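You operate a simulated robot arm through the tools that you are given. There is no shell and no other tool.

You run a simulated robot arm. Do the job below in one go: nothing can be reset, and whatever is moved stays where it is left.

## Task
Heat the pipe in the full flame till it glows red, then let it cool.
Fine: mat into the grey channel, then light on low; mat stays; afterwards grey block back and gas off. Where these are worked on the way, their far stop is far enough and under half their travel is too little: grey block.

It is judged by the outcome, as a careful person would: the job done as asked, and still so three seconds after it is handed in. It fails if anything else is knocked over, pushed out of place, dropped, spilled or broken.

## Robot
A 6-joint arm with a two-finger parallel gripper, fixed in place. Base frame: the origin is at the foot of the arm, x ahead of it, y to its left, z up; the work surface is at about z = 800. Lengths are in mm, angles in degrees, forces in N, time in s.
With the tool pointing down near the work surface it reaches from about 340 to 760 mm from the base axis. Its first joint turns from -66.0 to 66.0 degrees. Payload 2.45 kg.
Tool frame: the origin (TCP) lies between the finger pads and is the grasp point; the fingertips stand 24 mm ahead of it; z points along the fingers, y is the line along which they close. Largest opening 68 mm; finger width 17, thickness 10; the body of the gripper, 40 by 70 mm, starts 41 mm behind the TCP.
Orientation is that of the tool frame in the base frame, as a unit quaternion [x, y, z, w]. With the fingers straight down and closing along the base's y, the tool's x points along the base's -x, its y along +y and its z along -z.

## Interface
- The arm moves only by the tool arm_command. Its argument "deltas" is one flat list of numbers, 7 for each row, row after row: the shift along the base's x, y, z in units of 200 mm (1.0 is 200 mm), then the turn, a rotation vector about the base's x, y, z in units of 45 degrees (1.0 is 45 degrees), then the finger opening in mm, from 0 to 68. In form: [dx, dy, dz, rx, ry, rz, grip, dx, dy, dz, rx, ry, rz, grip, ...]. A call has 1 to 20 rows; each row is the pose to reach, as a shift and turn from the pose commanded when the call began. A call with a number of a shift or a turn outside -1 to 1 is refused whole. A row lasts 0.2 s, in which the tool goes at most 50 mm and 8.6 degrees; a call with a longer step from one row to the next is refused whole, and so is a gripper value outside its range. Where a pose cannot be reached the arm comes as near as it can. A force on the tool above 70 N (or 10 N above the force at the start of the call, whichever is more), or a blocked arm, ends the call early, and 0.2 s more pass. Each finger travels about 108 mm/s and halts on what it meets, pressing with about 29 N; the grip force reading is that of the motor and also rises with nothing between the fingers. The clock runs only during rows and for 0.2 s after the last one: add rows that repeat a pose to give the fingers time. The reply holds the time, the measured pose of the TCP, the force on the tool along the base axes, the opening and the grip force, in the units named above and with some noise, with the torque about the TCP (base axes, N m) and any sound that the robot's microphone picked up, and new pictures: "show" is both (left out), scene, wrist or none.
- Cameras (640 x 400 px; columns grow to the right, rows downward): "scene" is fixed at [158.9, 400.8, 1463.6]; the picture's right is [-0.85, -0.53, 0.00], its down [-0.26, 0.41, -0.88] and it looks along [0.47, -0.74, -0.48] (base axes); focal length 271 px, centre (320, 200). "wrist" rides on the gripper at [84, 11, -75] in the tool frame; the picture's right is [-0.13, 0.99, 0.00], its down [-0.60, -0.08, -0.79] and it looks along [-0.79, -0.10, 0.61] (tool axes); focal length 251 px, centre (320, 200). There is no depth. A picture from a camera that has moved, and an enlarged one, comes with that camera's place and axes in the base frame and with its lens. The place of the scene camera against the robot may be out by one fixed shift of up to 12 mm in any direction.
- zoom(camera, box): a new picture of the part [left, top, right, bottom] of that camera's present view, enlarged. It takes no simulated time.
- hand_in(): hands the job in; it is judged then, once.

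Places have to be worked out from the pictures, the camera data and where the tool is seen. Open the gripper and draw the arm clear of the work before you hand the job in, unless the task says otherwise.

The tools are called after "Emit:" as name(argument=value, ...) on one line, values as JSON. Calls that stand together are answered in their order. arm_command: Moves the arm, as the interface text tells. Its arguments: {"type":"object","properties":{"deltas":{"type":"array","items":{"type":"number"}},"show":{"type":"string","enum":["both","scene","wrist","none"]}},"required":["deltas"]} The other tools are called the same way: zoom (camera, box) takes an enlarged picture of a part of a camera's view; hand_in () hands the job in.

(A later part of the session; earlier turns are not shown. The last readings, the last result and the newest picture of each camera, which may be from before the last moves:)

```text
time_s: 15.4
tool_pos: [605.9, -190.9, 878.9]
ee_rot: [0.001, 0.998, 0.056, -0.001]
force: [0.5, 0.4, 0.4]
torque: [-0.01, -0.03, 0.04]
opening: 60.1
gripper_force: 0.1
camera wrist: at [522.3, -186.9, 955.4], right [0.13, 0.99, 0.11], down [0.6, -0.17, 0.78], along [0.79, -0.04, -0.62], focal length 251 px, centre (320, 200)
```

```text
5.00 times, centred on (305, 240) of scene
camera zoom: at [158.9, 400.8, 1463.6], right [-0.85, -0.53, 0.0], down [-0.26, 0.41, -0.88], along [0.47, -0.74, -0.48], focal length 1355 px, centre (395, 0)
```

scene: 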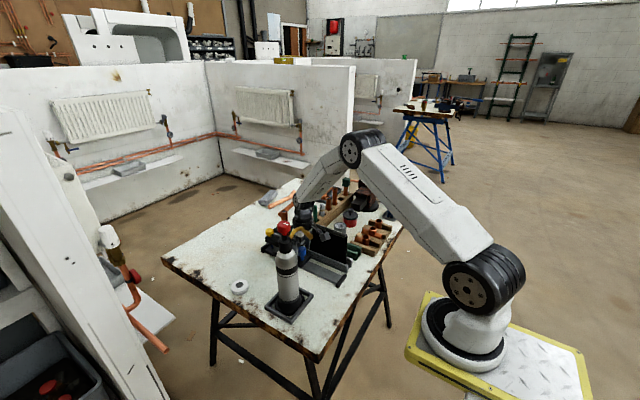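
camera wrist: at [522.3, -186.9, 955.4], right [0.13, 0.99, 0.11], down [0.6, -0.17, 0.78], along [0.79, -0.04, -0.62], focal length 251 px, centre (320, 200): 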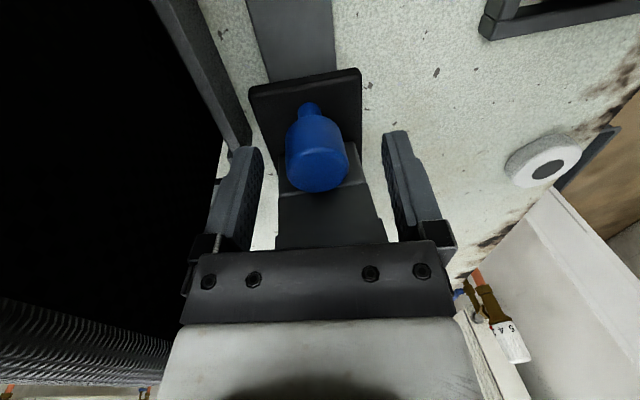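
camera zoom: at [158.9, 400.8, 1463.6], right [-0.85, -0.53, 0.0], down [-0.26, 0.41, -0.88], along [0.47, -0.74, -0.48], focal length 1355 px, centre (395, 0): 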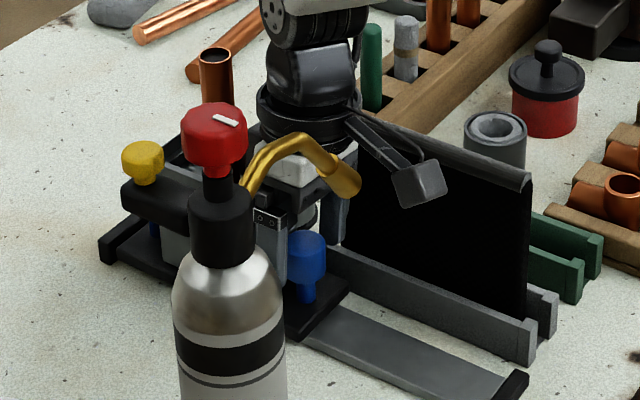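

Forces are back to zero and the fingers straddle the blue cap. I'll nudge 3 mm towards it and close on the cap.

Emit:
arm_command(deltas=[0.015, 0, 0, 0, 0, 0, 60, 0.015, 0, 0, 0, 0, 0, 35, 0.015, 0, 0, 0, 0, 0, 15, 0.015, 0, 0, 0, 0, 0, 15], show="both")

Emit:
zoom(camera="wrist", box=[160, 60, 480, 260])

```text
time_s: 16.4
tool_pos: [607.4, -190.9, 879.3]
ee_rot: [0.001, 0.998, 0.055, 0.002]
force: [-0.1, -24.9, -9.4]
torque: [-1.19, -0.2, -0.07]
opening: 30.6
gripper_force: 44.0
camera wrist: at [525.0, -188.9, 955.1], right [0.13, 0.99, 0.11], down [0.6, -0.17, 0.78], along [0.79, -0.04, -0.61], focal length 251 px, centre (320, 200)
```

scene: 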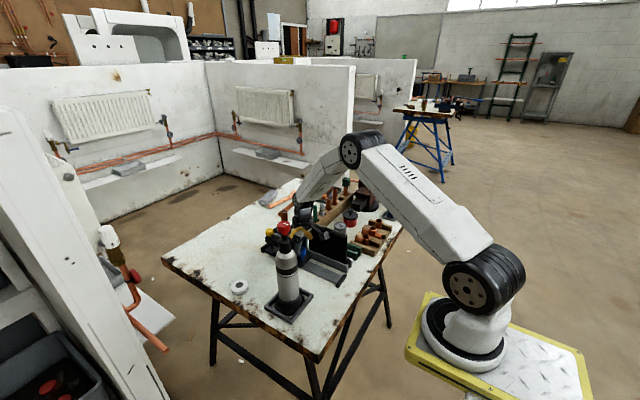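
wrist: 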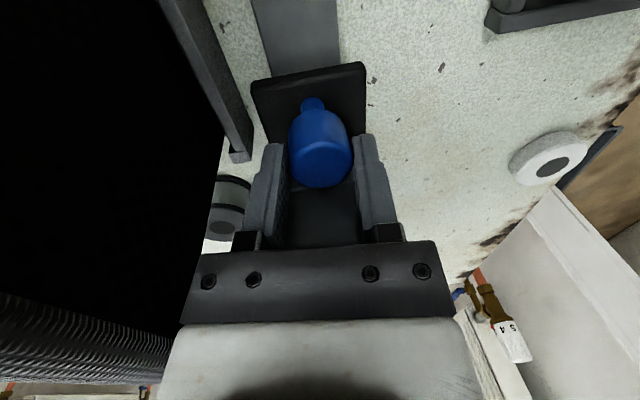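

```text
2.00 times, centred on (320, 160) of wrist
camera zoom: at [525.0, -188.9, 955.1], right [0.13, 0.99, 0.11], down [0.6, -0.17, 0.78], along [0.79, -0.04, -0.61], focal length 503 px, centre (320, 280)
```

zoom: 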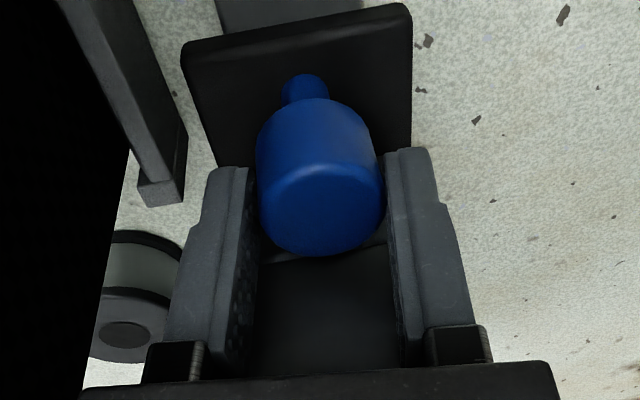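

The cap is gripped at 30.6 mm with a -25 N side load, so I'm a couple of mm off its centre line. I'll shift 2 mm to -y and pull gently towards -x for the first 24 mm.

Emit:
arm_command(deltas=[0, -0.01, 0, 0, 0, 0, 15, -0.04, -0.01, 0, 0, 0, 0, 15, -0.08, -0.01, 0, 0, 0, 0, 15, -0.12, -0.01, 0, 0, 0, 0, 15, -0.12, -0.01, 0, 0, 0, 0, 15], show="both")

Emit:
zoom(camera="scene", box=[255, 200, 345, 280])

Emit:
zoom(camera="wrist", box=[160, 0, 480, 260])

```text
time_s: 17.6
tool_pos: [584.8, -191.3, 879.9]
ee_rot: [0.0, 0.998, 0.056, 0.0]
force: [2.6, -12.2, 2.3]
torque: [-0.96, -0.23, 0.12]
opening: 30.5
gripper_force: 43.9
camera wrist: at [501.0, -189.4, 955.3], right [0.13, 0.99, 0.11], down [0.6, -0.17, 0.78], along [0.79, -0.03, -0.61], focal length 251 px, centre (320, 200)
```

scene: 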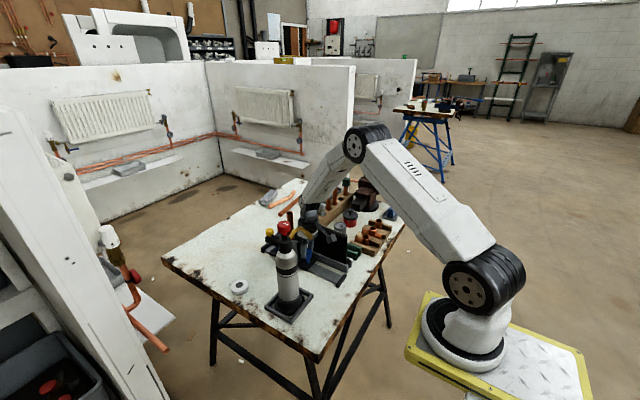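
wrist: 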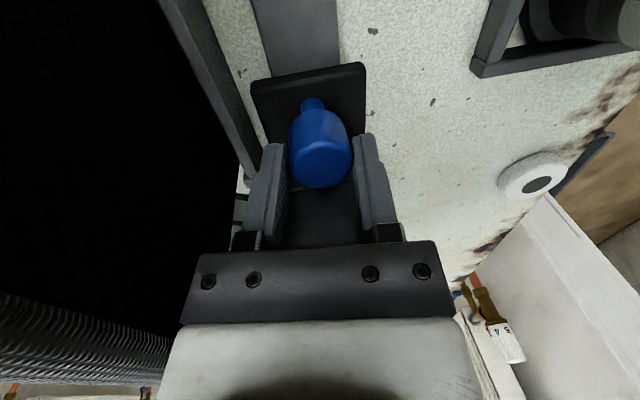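

```text
5.00 times, centred on (300, 240) of scene
camera zoom: at [158.9, 400.6, 1463.7], right [-0.85, -0.53, 0.0], down [-0.26, 0.41, -0.88], along [0.47, -0.74, -0.48], focal length 1355 px, centre (420, 0)
```

zoom: 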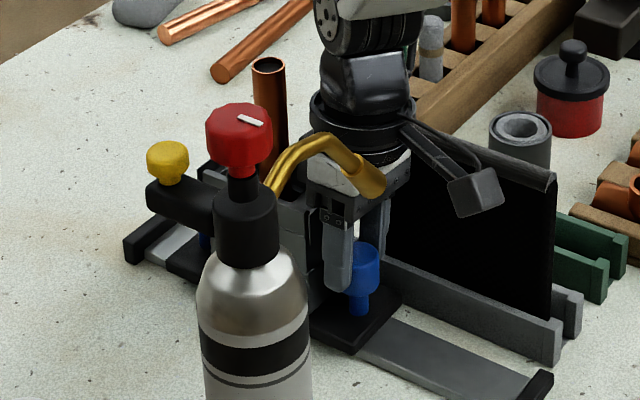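

```text
1.54 times, centred on (320, 130) of wrist
camera zoom: at [501.0, -189.4, 955.3], right [0.13, 0.99, 0.11], down [0.6, -0.17, 0.78], along [0.79, -0.03, -0.61], focal length 387 px, centre (320, 308)
```

zoom: 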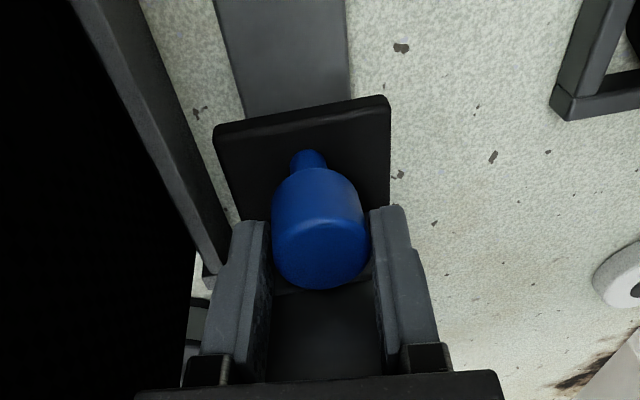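

The carriage slides freely at about 3 N with the pipe upright, and the mat is undisturbed. I'll pull another 50 mm, past the nozzle, and check clearance.

Emit:
arm_command(deltas=[-0.05, 0, 0, 0, 0, 0, 15, -0.1, 0, 0, 0, 0, 0, 15, -0.15, 0, 0, 0, 0, 0, 15, -0.2, 0, 0, 0, 0, 0, 15, -0.25, 0, 0, 0, 0, 0, 15, -0.25, 0, 0, 0, 0, 0, 15], show="both")

Emit:
zoom(camera="scene", box=[265, 195, 365, 285])

```text
time_s: 19.0
tool_pos: [534.3, -192.6, 879.6]
ee_rot: [0.001, 0.998, 0.056, 0.002]
force: [1.3, -17.9, 5.5]
torque: [-1.05, 0.03, -0.11]
opening: 30.9
gripper_force: 44.1
camera wrist: at [450.9, -189.2, 955.2], right [0.13, 0.99, 0.11], down [0.6, -0.17, 0.78], along [0.79, -0.04, -0.61], focal length 251 px, centre (320, 200)
```

scene: 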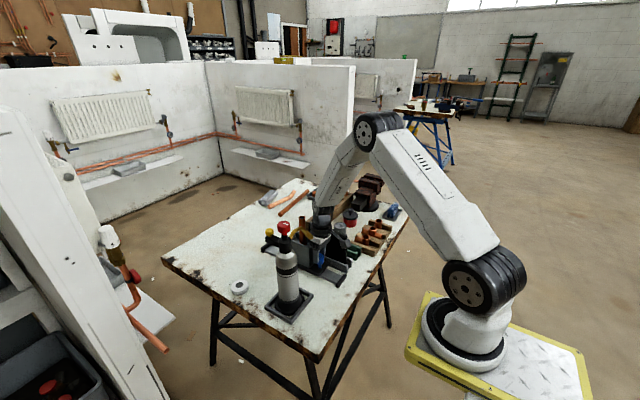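
wrist: 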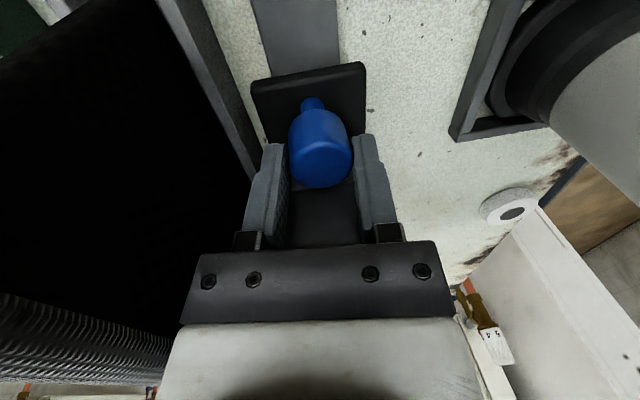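

```text
4.44 times, centred on (315, 240) of scene
camera zoom: at [158.8, 400.4, 1463.8], right [-0.85, -0.53, 0.0], down [-0.26, 0.41, -0.88], along [0.47, -0.74, -0.48], focal length 1204 px, centre (342, 22)
```

zoom: 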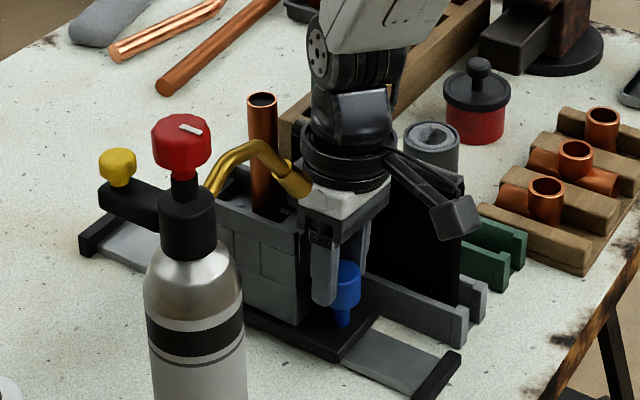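

The grey brick block and pipe follow, and the gripper has cleared the nozzle. About 60 mm of travel should remain, so I'll pull 54 mm more and then feel for the stop.

Emit:
arm_command(deltas=[-0.05, 0, 0, 0, 0, 0, 15, -0.1, 0, 0, 0, 0, 0, 15, -0.15, 0, 0, 0, 0, 0, 15, -0.2, 0, 0, 0, 0, 0, 15, -0.24, 0, 0, 0, 0, 0, 15, -0.27, 0, 0, 0, 0, 0, 15, -0.27, 0, 0, 0, 0, 0, 15], show="both")

Emit:
zoom(camera="scene", box=[265, 195, 365, 285])

Emit:
zoom(camera="wrist", box=[200, 0, 460, 200])

```text
time_s: 20.6
tool_pos: [481.6, -192.7, 880.3]
ee_rot: [0.0, 0.998, 0.055, 0.004]
force: [1.3, -27.0, -2.7]
torque: [-1.11, -0.09, 0.05]
opening: 30.4
gripper_force: 43.6
camera wrist: at [396.7, -188.9, 955.0], right [0.13, 0.99, 0.11], down [0.6, -0.17, 0.78], along [0.79, -0.04, -0.61], focal length 251 px, centre (320, 200)
```

scene: 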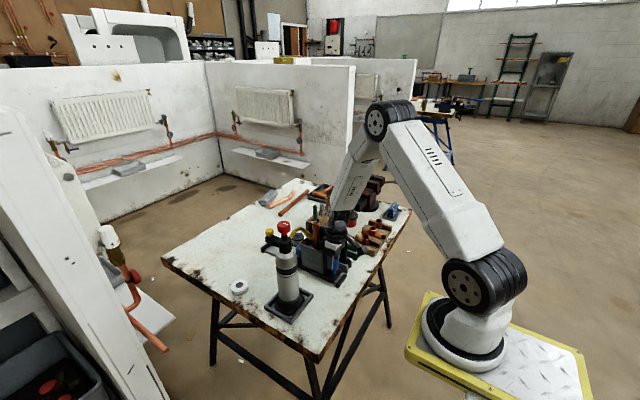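
wrist: 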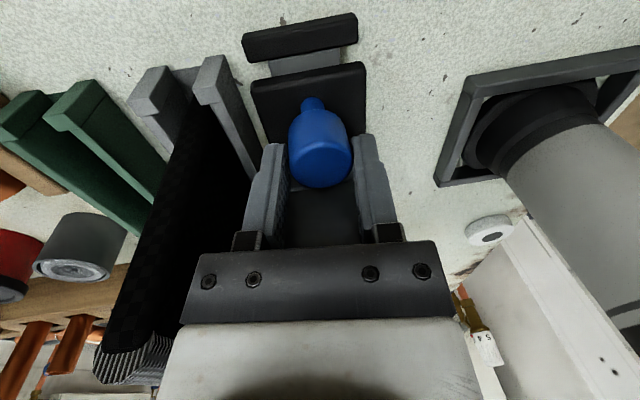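

```text
4.44 times, centred on (315, 240) of scene
camera zoom: at [158.9, 400.1, 1463.8], right [-0.85, -0.53, 0.0], down [-0.26, 0.41, -0.88], along [0.47, -0.74, -0.48], focal length 1204 px, centre (342, 22)
```

zoom: 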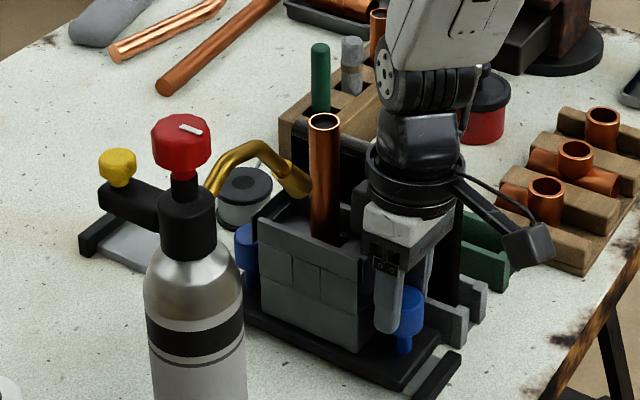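

```text
2.00 times, centred on (330, 100) of wrist
camera zoom: at [396.7, -188.9, 955.0], right [0.13, 0.99, 0.11], down [0.6, -0.17, 0.78], along [0.79, -0.04, -0.61], focal length 503 px, centre (300, 400)
```

zoom: 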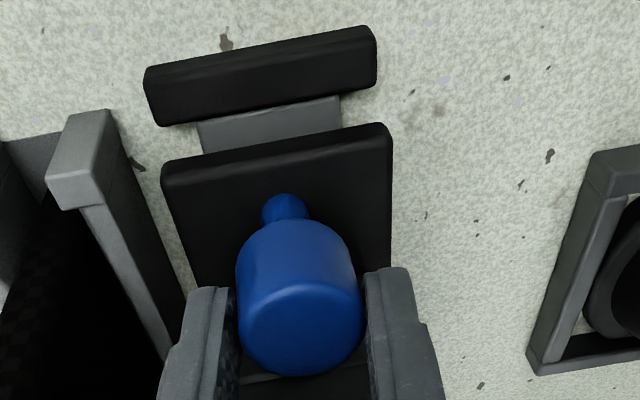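

The gap to the black end stop is about 8–10 mm. I'll creep the rest in 2 mm rows until the x force rises, and take off the side load with a small -y shift.

Emit:
arm_command(deltas=[-0.01, -0.005, 0, 0, 0, 0, 15, -0.02, -0.008, 0, 0, 0, 0, 15, -0.03, -0.008, 0, 0, 0, 0, 15, -0.04, -0.008, 0, 0, 0, 0, 15, -0.045, -0.008, 0, 0, 0, 0, 15, -0.05, -0.008, 0, 0, 0, 0, 15, -0.055, -0.008, 0, 0, 0, 0, 15], show="both")

Emit:
zoom(camera="wrist", box=[200, 0, 460, 200])

```text
time_s: 22.2
tool_pos: [472.9, -192.4, 879.5]
ee_rot: [0.0, 0.998, 0.055, 0.003]
force: [39.4, 20.8, -1.4]
torque: [-0.43, -0.65, -0.25]
opening: 30.8
gripper_force: 44.1
camera wrist: at [388.4, -189.2, 955.0], right [0.13, 0.99, 0.11], down [0.6, -0.16, 0.78], along [0.79, -0.04, -0.61], focal length 251 px, centre (320, 200)
```

scene: 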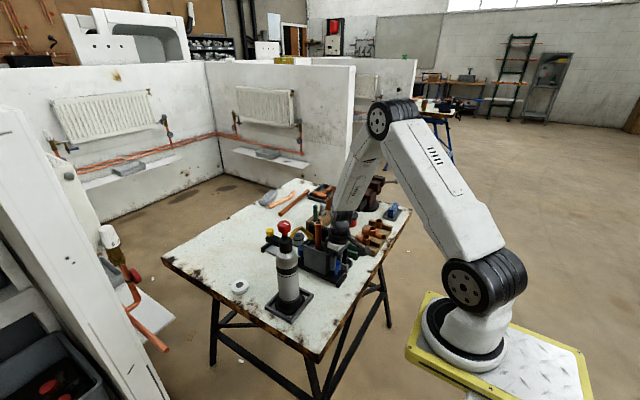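
wrist: 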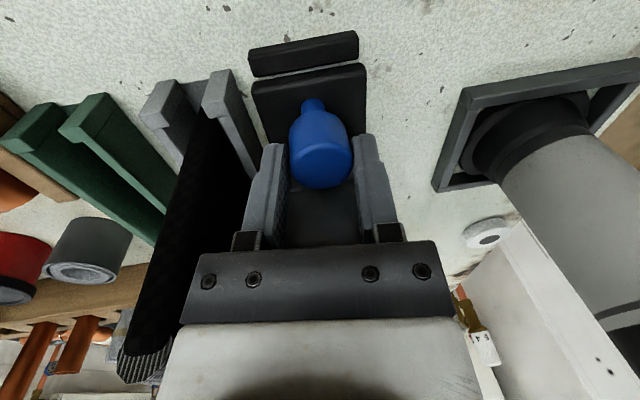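

```text
2.00 times, centred on (330, 100) of wrist
camera zoom: at [388.4, -189.2, 955.0], right [0.13, 0.99, 0.11], down [0.6, -0.16, 0.78], along [0.79, -0.04, -0.61], focal length 503 px, centre (300, 400)
```

zoom: 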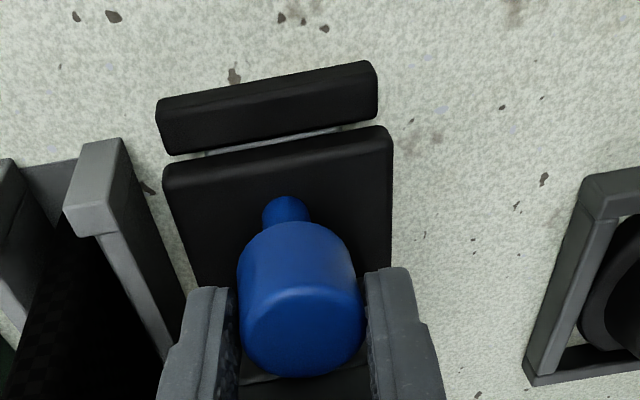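

The force rose to 39 N at TCP x = 473, so the block is at its far stop, about 136 mm from where it started. I'll ease off 1 mm, open the fingers to 50 and rise straight up.

Emit:
arm_command(deltas=[0.01, 0.004, 0, 0, 0, 0, 15, 0.01, 0.004, 0, 0, 0, 0, 50, 0.01, 0.004, 0, 0, 0, 0, 50, 0.01, 0.004, 0.1, 0, 0, 0, 50, 0.01, 0.004, 0.3, 0, 0, 0, 50, 0.01, 0.004, 0.5, 0, 0, 0, 50, 0.01, 0.004, 0.7, 0, 0, 0, 50, 0.01, 0.004, 0.8, 0, 0, 0, 50, 0.01, 0.004, 0.8, 0, 0, 0, 50], show="both")

Emit:
zoom(camera="scene", box=[255, 200, 355, 290])

Emit:
zoom(camera="wrist", box=[220, 0, 640, 260])

```text
time_s: 24.2
tool_pos: [472.2, -194.0, 1036.9]
ee_rot: [0.001, 0.998, 0.056, 0.001]
force: [0.1, 0.0, -0.7]
torque: [-0.02, 0.02, -0.01]
opening: 50.2
gripper_force: 0.0
camera wrist: at [387.9, -190.7, 1113.7], right [0.13, 0.99, 0.11], down [0.6, -0.17, 0.78], along [0.79, -0.03, -0.62], focal length 251 px, centre (320, 200)
```

scene: 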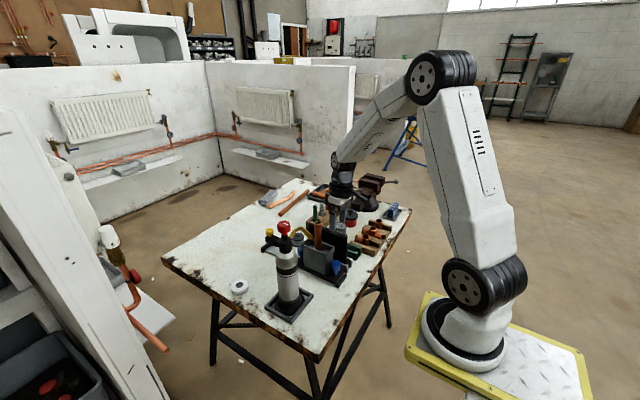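
wrist: 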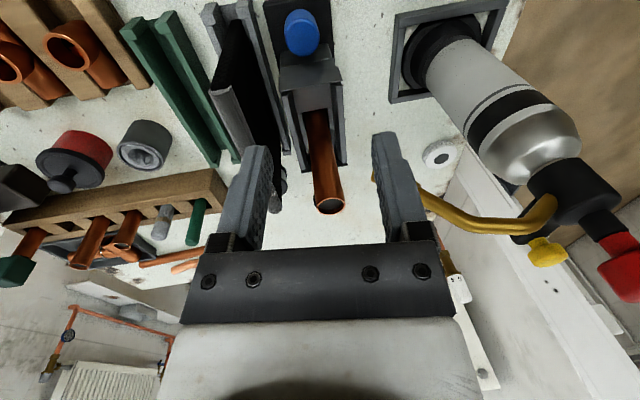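

```text
4.44 times, centred on (305, 245) of scene
camera zoom: at [158.9, 400.8, 1463.6], right [-0.85, -0.53, 0.0], down [-0.26, 0.41, -0.88], along [0.47, -0.74, -0.48], focal length 1204 px, centre (387, 0)
```

zoom: 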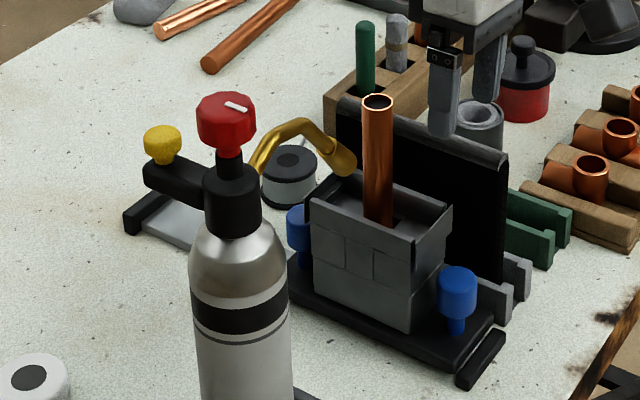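

```text
1.52 times, centred on (430, 130) of wrist
camera zoom: at [387.9, -190.7, 1113.7], right [0.13, 0.99, 0.11], down [0.6, -0.17, 0.78], along [0.79, -0.03, -0.62], focal length 383 px, centre (152, 307)
```

zoom: 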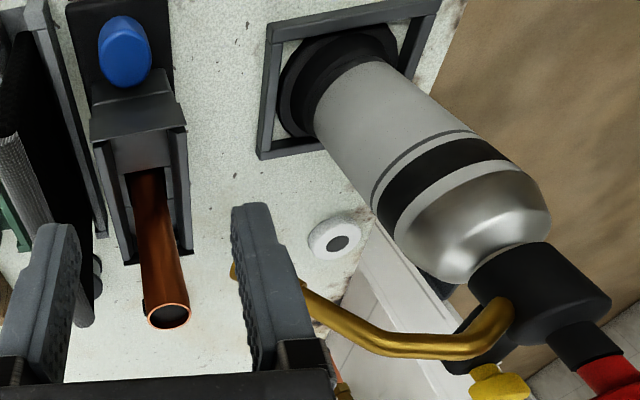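

The block is at its stop with the pipe directly in front of the nozzle tip, and the mat stands behind it. The red knob's top triangulates to about (540, -26, 1089), with its white mark pointing to -x. I'll straighten the tool and look down on the knob from above.

Emit:
arm_command(deltas=[0, 0, 0.24, -0.024, 0, 0, 60, 0, 0.05, 0.46, -0.048, 0, 0, 68, 0.08, 0.2, 0.6, -0.072, 0, 0, 68, 0.18, 0.4, 0.64, -0.096, 0, 0, 68, 0.28, 0.6, 0.64, -0.12, 0, 0, 68, 0.37, 0.795, 0.64, -0.144, 0, 0, 68, 0.37, 0.795, 0.64, -0.144, 0, 0, 68], show="both")

Emit:
zoom(camera="wrist", box=[220, 20, 440, 240])

Emit:
zoom(camera="scene", box=[250, 195, 350, 285])

```text
time_s: 25.8
tool_pos: [547.2, -32.7, 1168.0]
ee_rot: [0.0, 1.0, -0.001, 0.002]
force: [-0.1, 0.2, -0.9]
torque: [0.0, -0.01, 0.01]
opening: 67.8
gripper_force: 0.0
camera wrist: at [462.1, -21.5, 1243.1], right [0.13, 0.99, 0.0], down [0.6, -0.08, 0.79], along [0.79, -0.1, -0.61], focal length 251 px, centre (320, 200)
```

scene: 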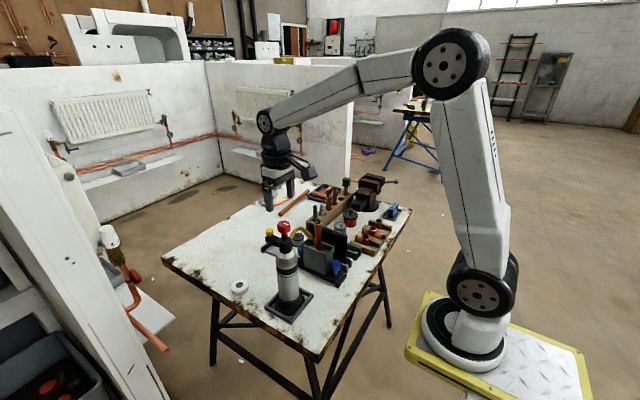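
wrist: 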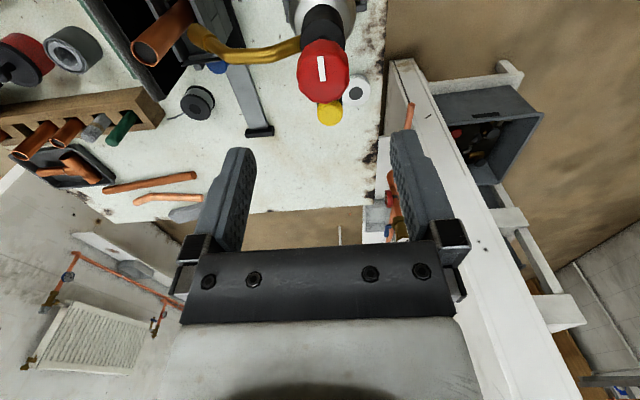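

```text
1.82 times, centred on (330, 130) of wrist
camera zoom: at [462.1, -21.5, 1243.1], right [0.13, 0.99, 0.0], down [0.6, -0.08, 0.79], along [0.79, -0.1, -0.61], focal length 457 px, centre (302, 327)
```

zoom: 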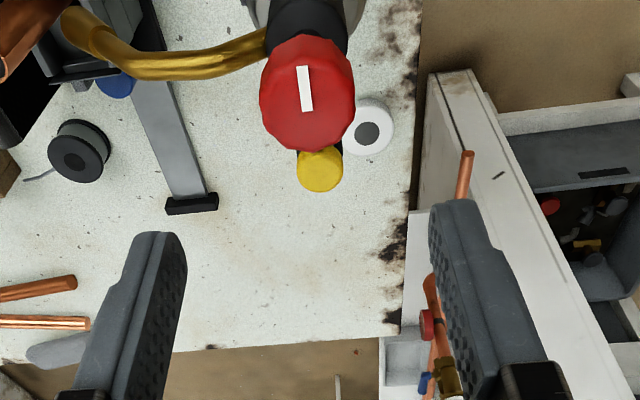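

```text
4.44 times, centred on (300, 240) of scene
camera zoom: at [158.9, 400.8, 1463.6], right [-0.85, -0.53, 0.0], down [-0.26, 0.41, -0.88], along [0.47, -0.74, -0.48], focal length 1204 px, centre (409, 22)
```

zoom: 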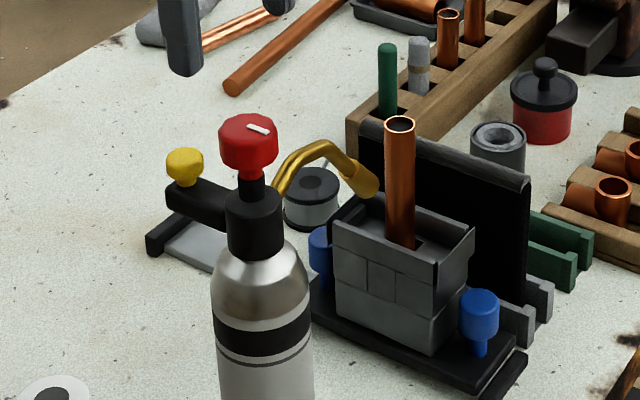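

From above, the knob centre is (540.5, -28) with a top face about 32 mm across. The mark points to -x, and the yellow button is at about (591, -28, 1045). I'll lower the open fingers around the knob, keeping the tips above the valve body.

Emit:
arm_command(deltas=[-0.033, 0.022, -0.1, 0, 0, 0, 68, -0.033, 0.022, -0.2, 0, 0, 0, 68, -0.033, 0.022, -0.3, 0, 0, 0, 68, -0.033, 0.022, -0.4, 0, 0, 0, 68, -0.033, 0.022, -0.4, 0, 0, 0, 68], show="both")

Emit:
zoom(camera="wrist", box=[180, 40, 460, 260])

Emit:
zoom(camera="scene", box=[250, 200, 330, 270])

```text
time_s: 27.0
tool_pos: [539.0, -28.7, 1087.6]
ee_rot: [0.0, 1.0, -0.001, 0.001]
force: [0.5, 0.3, 0.5]
torque: [0.02, -0.02, 0.01]
opening: 68.0
gripper_force: 0.0
camera wrist: at [454.9, -17.6, 1162.4], right [0.13, 0.99, 0.0], down [0.6, -0.08, 0.79], along [0.79, -0.1, -0.61], focal length 251 px, centre (320, 200)
```

scene: 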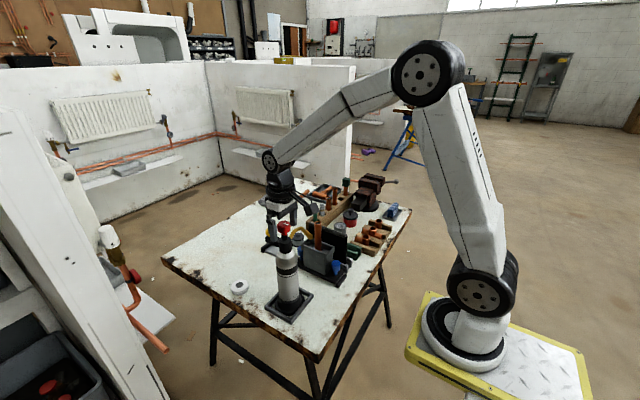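
wrist: 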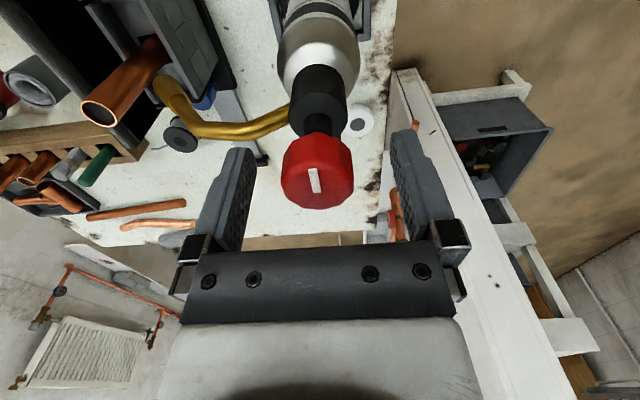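

```text
1.82 times, centred on (320, 150) of wrist
camera zoom: at [454.9, -17.6, 1162.4], right [0.13, 0.99, 0.0], down [0.6, -0.08, 0.79], along [0.79, -0.1, -0.61], focal length 457 px, centre (320, 291)
```

zoom: 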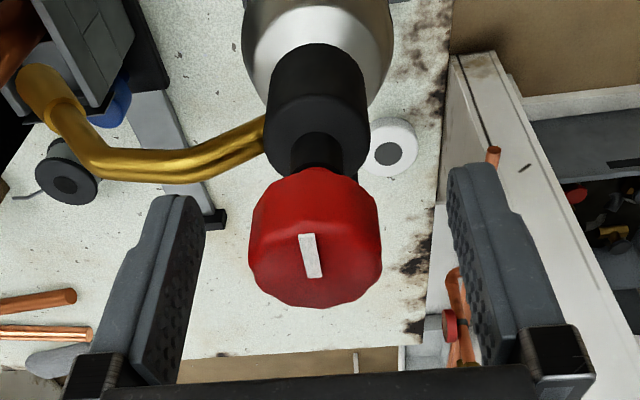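

```text
5.71 times, centred on (290, 235) of scene
camera zoom: at [158.9, 400.8, 1463.6], right [-0.85, -0.53, 0.0], down [-0.26, 0.41, -0.88], along [0.47, -0.74, -0.48], focal length 1549 px, centre (491, 0)
```

zoom: 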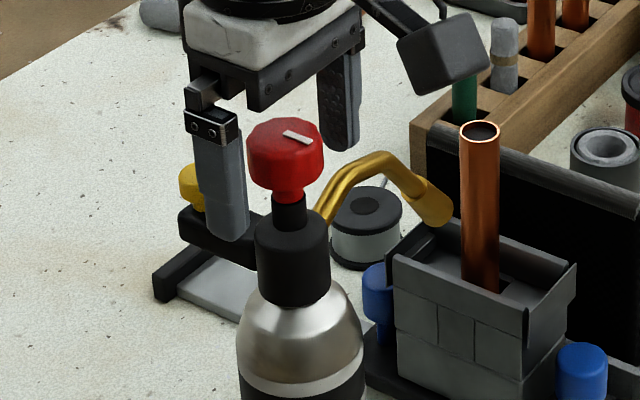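

The knob sits centred between the fingers, with its top at z about 1090 and bottom at about 1066. I'll lower 3 mm and close on it.

Emit:
arm_command(deltas=[0.006, -0.002, -0.015, 0, 0, 0, 68, 0.006, -0.002, -0.015, 0, 0, 0, 45, 0.006, -0.002, -0.015, 0, 0, 0, 25, 0.006, -0.002, -0.015, 0, 0, 0, 25], show="wrist")

Emit:
zoom(camera="wrist", box=[180, 40, 460, 260])

```text
time_s: 28.0
tool_pos: [540.1, -28.8, 1084.4]
ee_rot: [0.0, 1.0, -0.002, 0.002]
force: [0.0, -1.2, -0.1]
torque: [-0.02, -0.05, -0.01]
opening: 32.0
gripper_force: 29.1
camera wrist: at [455.9, -17.6, 1159.0], right [0.13, 0.99, 0.0], down [0.6, -0.08, 0.79], along [0.79, -0.1, -0.61], focal length 251 px, centre (320, 200)
```

wrist: 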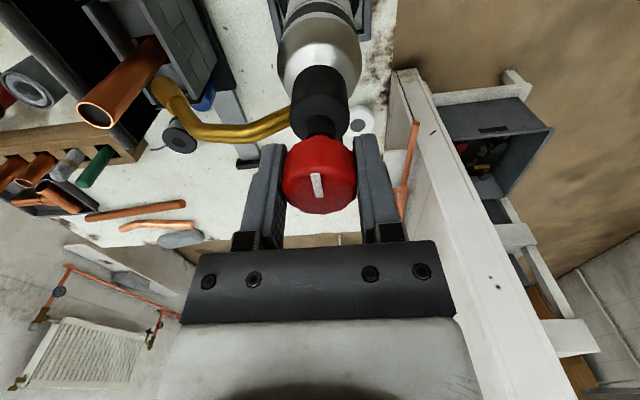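

```text
1.82 times, centred on (320, 150) of wrist
camera zoom: at [455.9, -17.6, 1159.0], right [0.13, 0.99, 0.0], down [0.6, -0.08, 0.79], along [0.79, -0.1, -0.61], focal length 457 px, centre (320, 291)
```

zoom: 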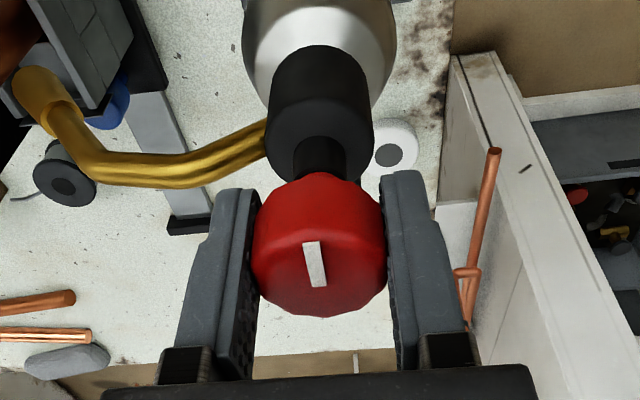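

The knob is gripped at 32 mm with almost no side force. I'll try 10° anticlockwise, watching the torque, the sound and the mark.

Emit:
arm_command(deltas=[0, 0, 0, 0, 0, 0.111, 25, 0, 0, 0, 0, 0, 0.222, 25, 0, 0, 0, 0, 0, 0.222, 25], show="both")

Emit:
zoom(camera="wrist", box=[180, 40, 460, 260])

Emit:
zoom(camera="scene", box=[250, 200, 330, 270])

```text
time_s: 28.8
tool_pos: [539.6, -28.4, 1085.3]
ee_rot: [-0.088, 0.996, 0.0, 0.0]
force: [-0.3, 0.5, -0.3]
torque: [0.05, -0.01, 0.0]
opening: 32.1
gripper_force: 29.1
camera wrist: at [455.1, -32.7, 1159.4], right [-0.05, 1.0, 0.0], down [0.61, 0.03, 0.79], along [0.79, 0.04, -0.61], focal length 251 px, centre (320, 200)
```

scene: 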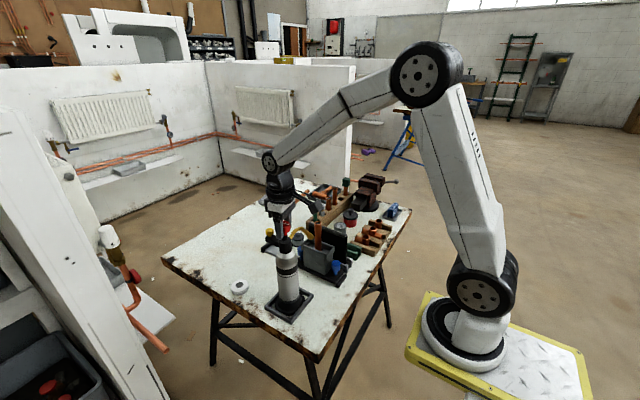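
wrist: 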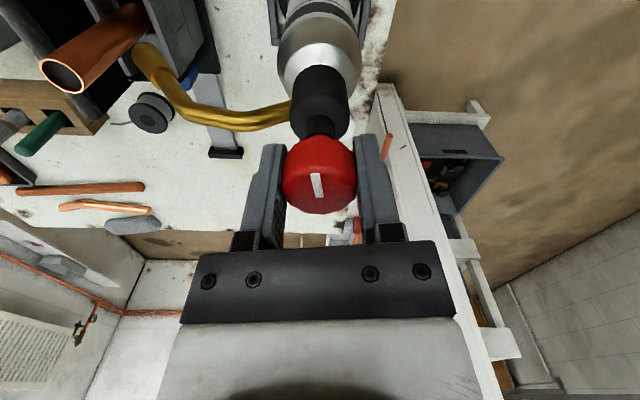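

```text
1.82 times, centred on (320, 150) of wrist
camera zoom: at [455.1, -32.7, 1159.4], right [-0.05, 1.0, 0.0], down [0.61, 0.03, 0.79], along [0.79, 0.04, -0.61], focal length 457 px, centre (320, 291)
```

zoom: 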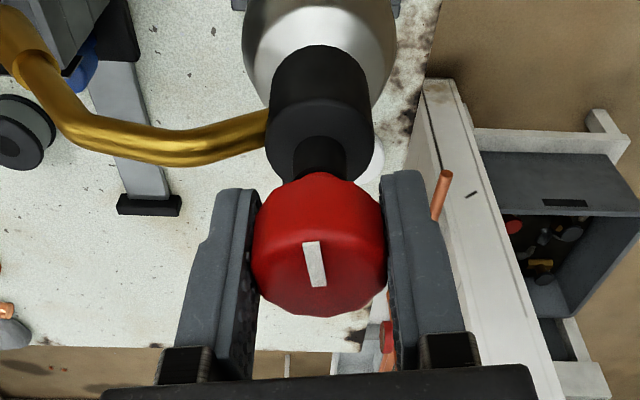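

```text
5.71 times, centred on (290, 235) of scene
camera zoom: at [159.0, 400.8, 1463.6], right [-0.85, -0.53, 0.0], down [-0.26, 0.41, -0.88], along [0.47, -0.74, -0.48], focal length 1549 px, centre (491, 0)
```

zoom: 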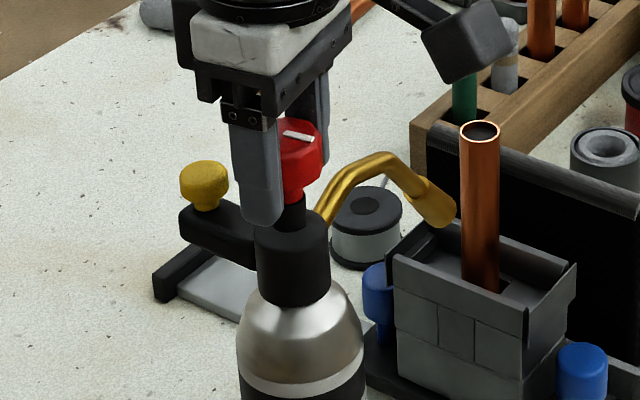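

The mark turned with the gripper while the valve body, nozzle and yellow arm stayed still, and there is no sound yet. I'll turn another 15° the same way.

Emit:
arm_command(deltas=[0, 0, 0, 0, 0, 0.111, 25, 0, 0, 0, 0, 0, 0.222, 25, 0, 0, 0, 0, 0, 0.333, 25, 0, 0, 0, 0, 0, 0.333, 25], show="wrist")

Emit:
zoom(camera="scene", box=[250, 200, 330, 270])

```text
time_s: 29.8
tool_pos: [540.3, -28.8, 1084.4]
ee_rot: [-0.216, 0.976, 0.001, 0.002]
force: [0.3, 0.7, 0.0]
torque: [0.02, -0.01, 0.01]
opening: 32.1
gripper_force: 28.7
camera wrist: at [458.9, -54.3, 1159.3], right [-0.3, 0.95, 0.0], down [0.58, 0.18, 0.79], along [0.76, 0.24, -0.61], focal length 251 px, centre (320, 200)
```

wrist: 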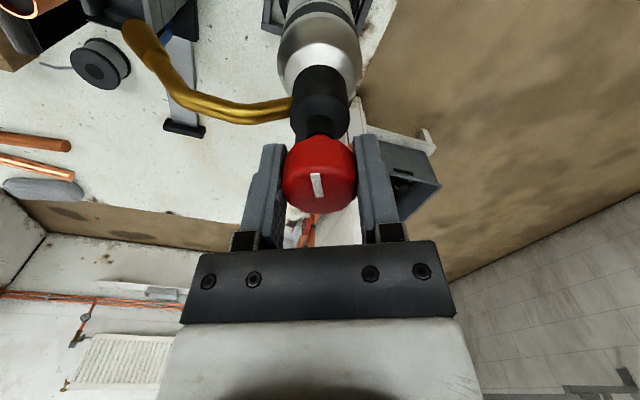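

```text
5.71 times, centred on (290, 235) of scene
camera zoom: at [159.0, 400.8, 1463.6], right [-0.85, -0.53, 0.0], down [-0.26, 0.41, -0.88], along [0.47, -0.74, -0.48], focal length 1549 px, centre (491, 0)
```

zoom: 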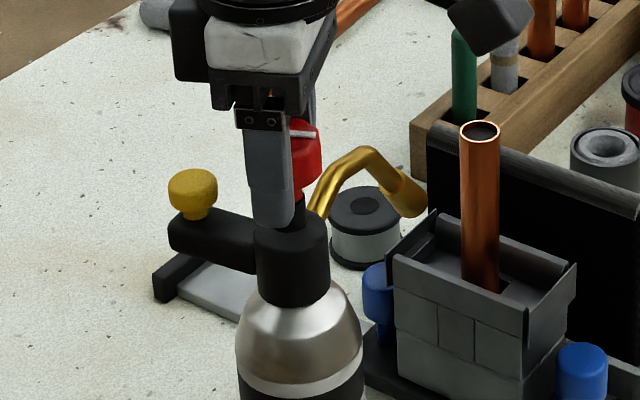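

The nozzle tip and yellow arm have now swung a little with the knob, so past about 15° anticlockwise the whole torch head turns. That is unwanted, because the nozzle must stay aimed at the pipe. I'll turn back clockwise in steps to see what follows.

Emit:
arm_command(deltas=[0, 0, 0, 0, 0, -0.08, 25, 0, 0, 0, 0, 0, -0.16, 25, 0, 0, 0, 0, 0, -0.222, 25, 0, 0, 0, 0, 0, -0.222, 25], show="wrist")

Emit:
zoom(camera="scene", box=[250, 200, 330, 270])

Emit:
zoom(camera="wrist", box=[180, 40, 460, 260])

```text
time_s: 30.8
tool_pos: [540.0, -28.4, 1084.0]
ee_rot: [-0.13, 0.992, -0.001, 0.001]
force: [-0.1, -1.1, 0.0]
torque: [-0.01, -0.02, -0.02]
opening: 32.3
gripper_force: 28.8
camera wrist: at [455.3, -40.2, 1159.0], right [-0.13, 0.99, 0.0], down [0.6, 0.08, 0.79], along [0.79, 0.1, -0.61], focal length 251 px, centre (320, 200)
```

wrist: 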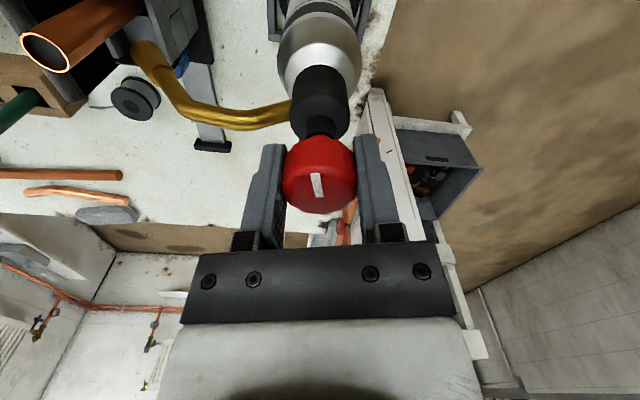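

```text
5.71 times, centred on (290, 235) of scene
camera zoom: at [159.0, 400.8, 1463.6], right [-0.85, -0.53, 0.0], down [-0.26, 0.41, -0.88], along [0.47, -0.74, -0.48], focal length 1549 px, centre (491, 0)
```

zoom: 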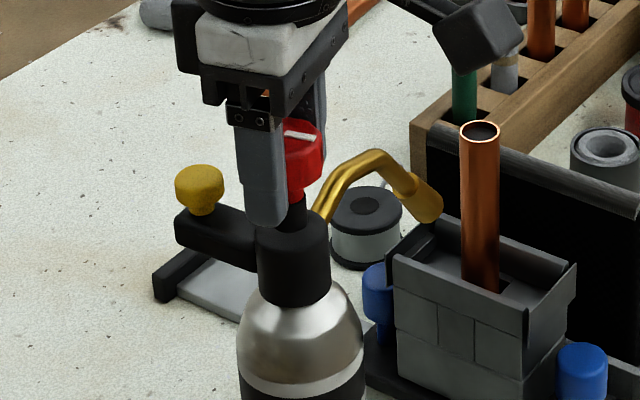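

```text
1.82 times, centred on (320, 150) of wrist
camera zoom: at [455.3, -40.2, 1159.0], right [-0.13, 0.99, 0.0], down [0.6, 0.08, 0.79], along [0.79, 0.1, -0.61], focal length 457 px, centre (320, 291)
```

zoom: 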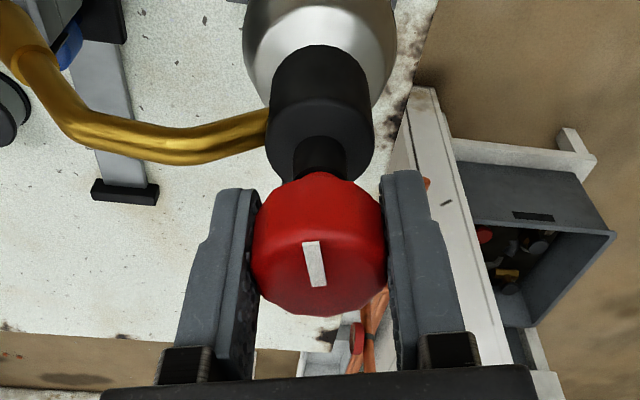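

The head came back part way with the knob, so the knob and head seem locked together at about 10° relative. I'll continue clockwise another 10° and compare the nozzle with its original place.

Emit:
arm_command(deltas=[0, 0, 0, 0, 0, -0.06, 25, 0, 0, 0, 0, 0, -0.12, 25, 0, 0, 0, 0, 0, -0.17, 25, 0, 0, 0, 0, 0, -0.222, 25, 0, 0, 0, 0, 0, -0.222, 25], show="wrist")

Emit:
zoom(camera="scene", box=[250, 200, 330, 270])

Emit:
zoom(camera="wrist", box=[180, 40, 460, 260])

```text
time_s: 32.0
tool_pos: [540.6, -29.2, 1083.8]
ee_rot: [-0.042, 0.999, 0.001, 0.001]
force: [-0.2, 0.5, -0.4]
torque: [0.02, 0.01, -0.04]
opening: 32.3
gripper_force: 28.5
camera wrist: at [455.1, -25.5, 1159.3], right [0.04, 1.0, 0.0], down [0.61, -0.03, 0.79], along [0.79, -0.04, -0.61], focal length 251 px, centre (320, 200)
```

wrist: 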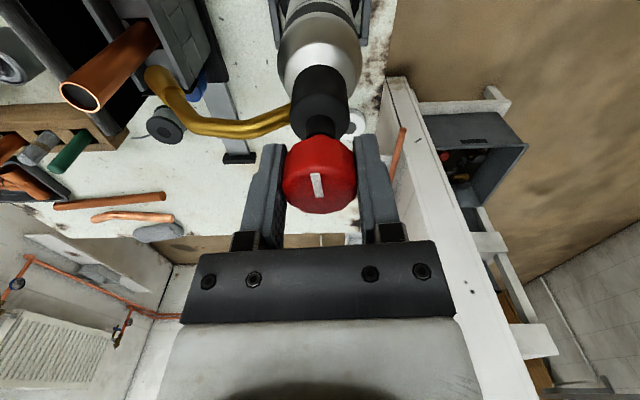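

```text
5.71 times, centred on (290, 235) of scene
camera zoom: at [159.0, 400.8, 1463.6], right [-0.85, -0.53, 0.0], down [-0.26, 0.41, -0.88], along [0.47, -0.74, -0.48], focal length 1549 px, centre (491, 0)
```

zoom: 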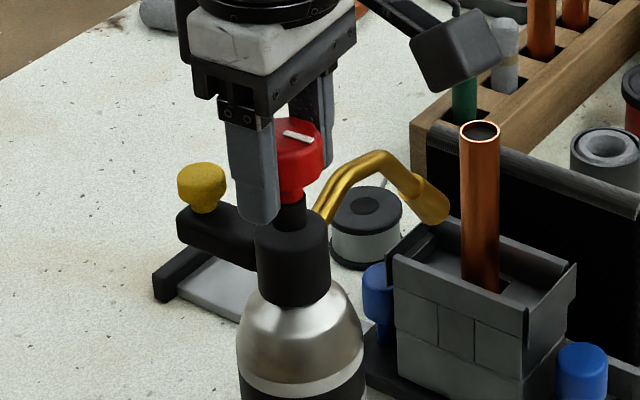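

```text
1.82 times, centred on (320, 150) of wrist
camera zoom: at [455.1, -25.5, 1159.3], right [0.04, 1.0, 0.0], down [0.61, -0.03, 0.79], along [0.79, -0.04, -0.61], focal length 457 px, centre (320, 291)
```

zoom: 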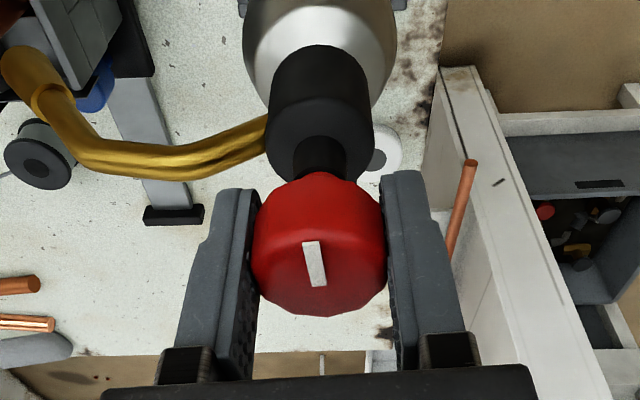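

The head is within about 3° of its original heading, so the drag seems to depend on how fast I turn. I'll turn clockwise slowly at 1° per row, and continue a little past the original mark position.

Emit:
arm_command(deltas=[0, 0, 0, 0, 0, -0.022, 25, 0, 0, 0, 0, 0, -0.044, 25, 0, 0, 0, 0, 0, -0.067, 25, 0, 0, 0, 0, 0, -0.089, 25, 0, 0, 0, 0, 0, -0.111, 25, 0, 0, 0, 0, 0, -0.133, 25, 0, 0, 0, 0, 0, -0.156, 25, 0, 0, 0, 0, 0, -0.178, 25], show="wrist")

Emit:
zoom(camera="scene", box=[250, 200, 330, 270])

Emit:
zoom(camera="wrist", box=[180, 40, 460, 260])

```text
time_s: 33.8
tool_pos: [540.0, -29.0, 1083.4]
ee_rot: [0.027, 1.0, 0.0, 0.0]
force: [-1.8, -0.6, 0.7]
torque: [0.18, 0.43, 0.04]
opening: 32.0
gripper_force: 29.4
camera wrist: at [456.4, -13.0, 1159.2], right [0.18, 0.98, 0.0], down [0.6, -0.11, 0.79], along [0.78, -0.14, -0.61], focal length 251 px, centre (320, 200)
```

wrist: 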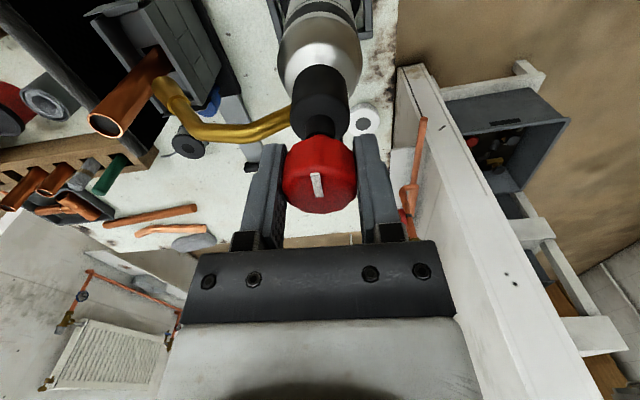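

```text
5.71 times, centred on (290, 235) of scene
camera zoom: at [158.9, 400.8, 1463.6], right [-0.85, -0.53, 0.0], down [-0.26, 0.41, -0.88], along [0.47, -0.74, -0.48], focal length 1549 px, centre (491, 0)
```

zoom: 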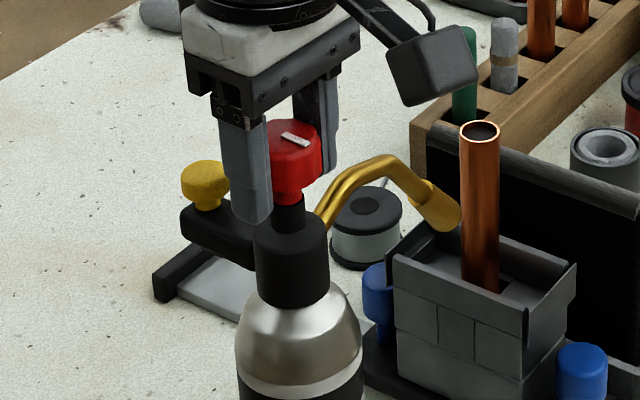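

```text
1.82 times, centred on (320, 150) of wrist
camera zoom: at [456.4, -13.0, 1159.2], right [0.18, 0.98, 0.0], down [0.6, -0.11, 0.79], along [0.78, -0.14, -0.61], focal length 457 px, centre (320, 291)
```

zoom: 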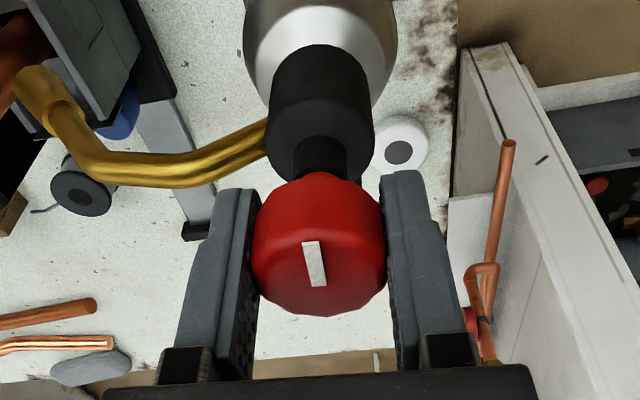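

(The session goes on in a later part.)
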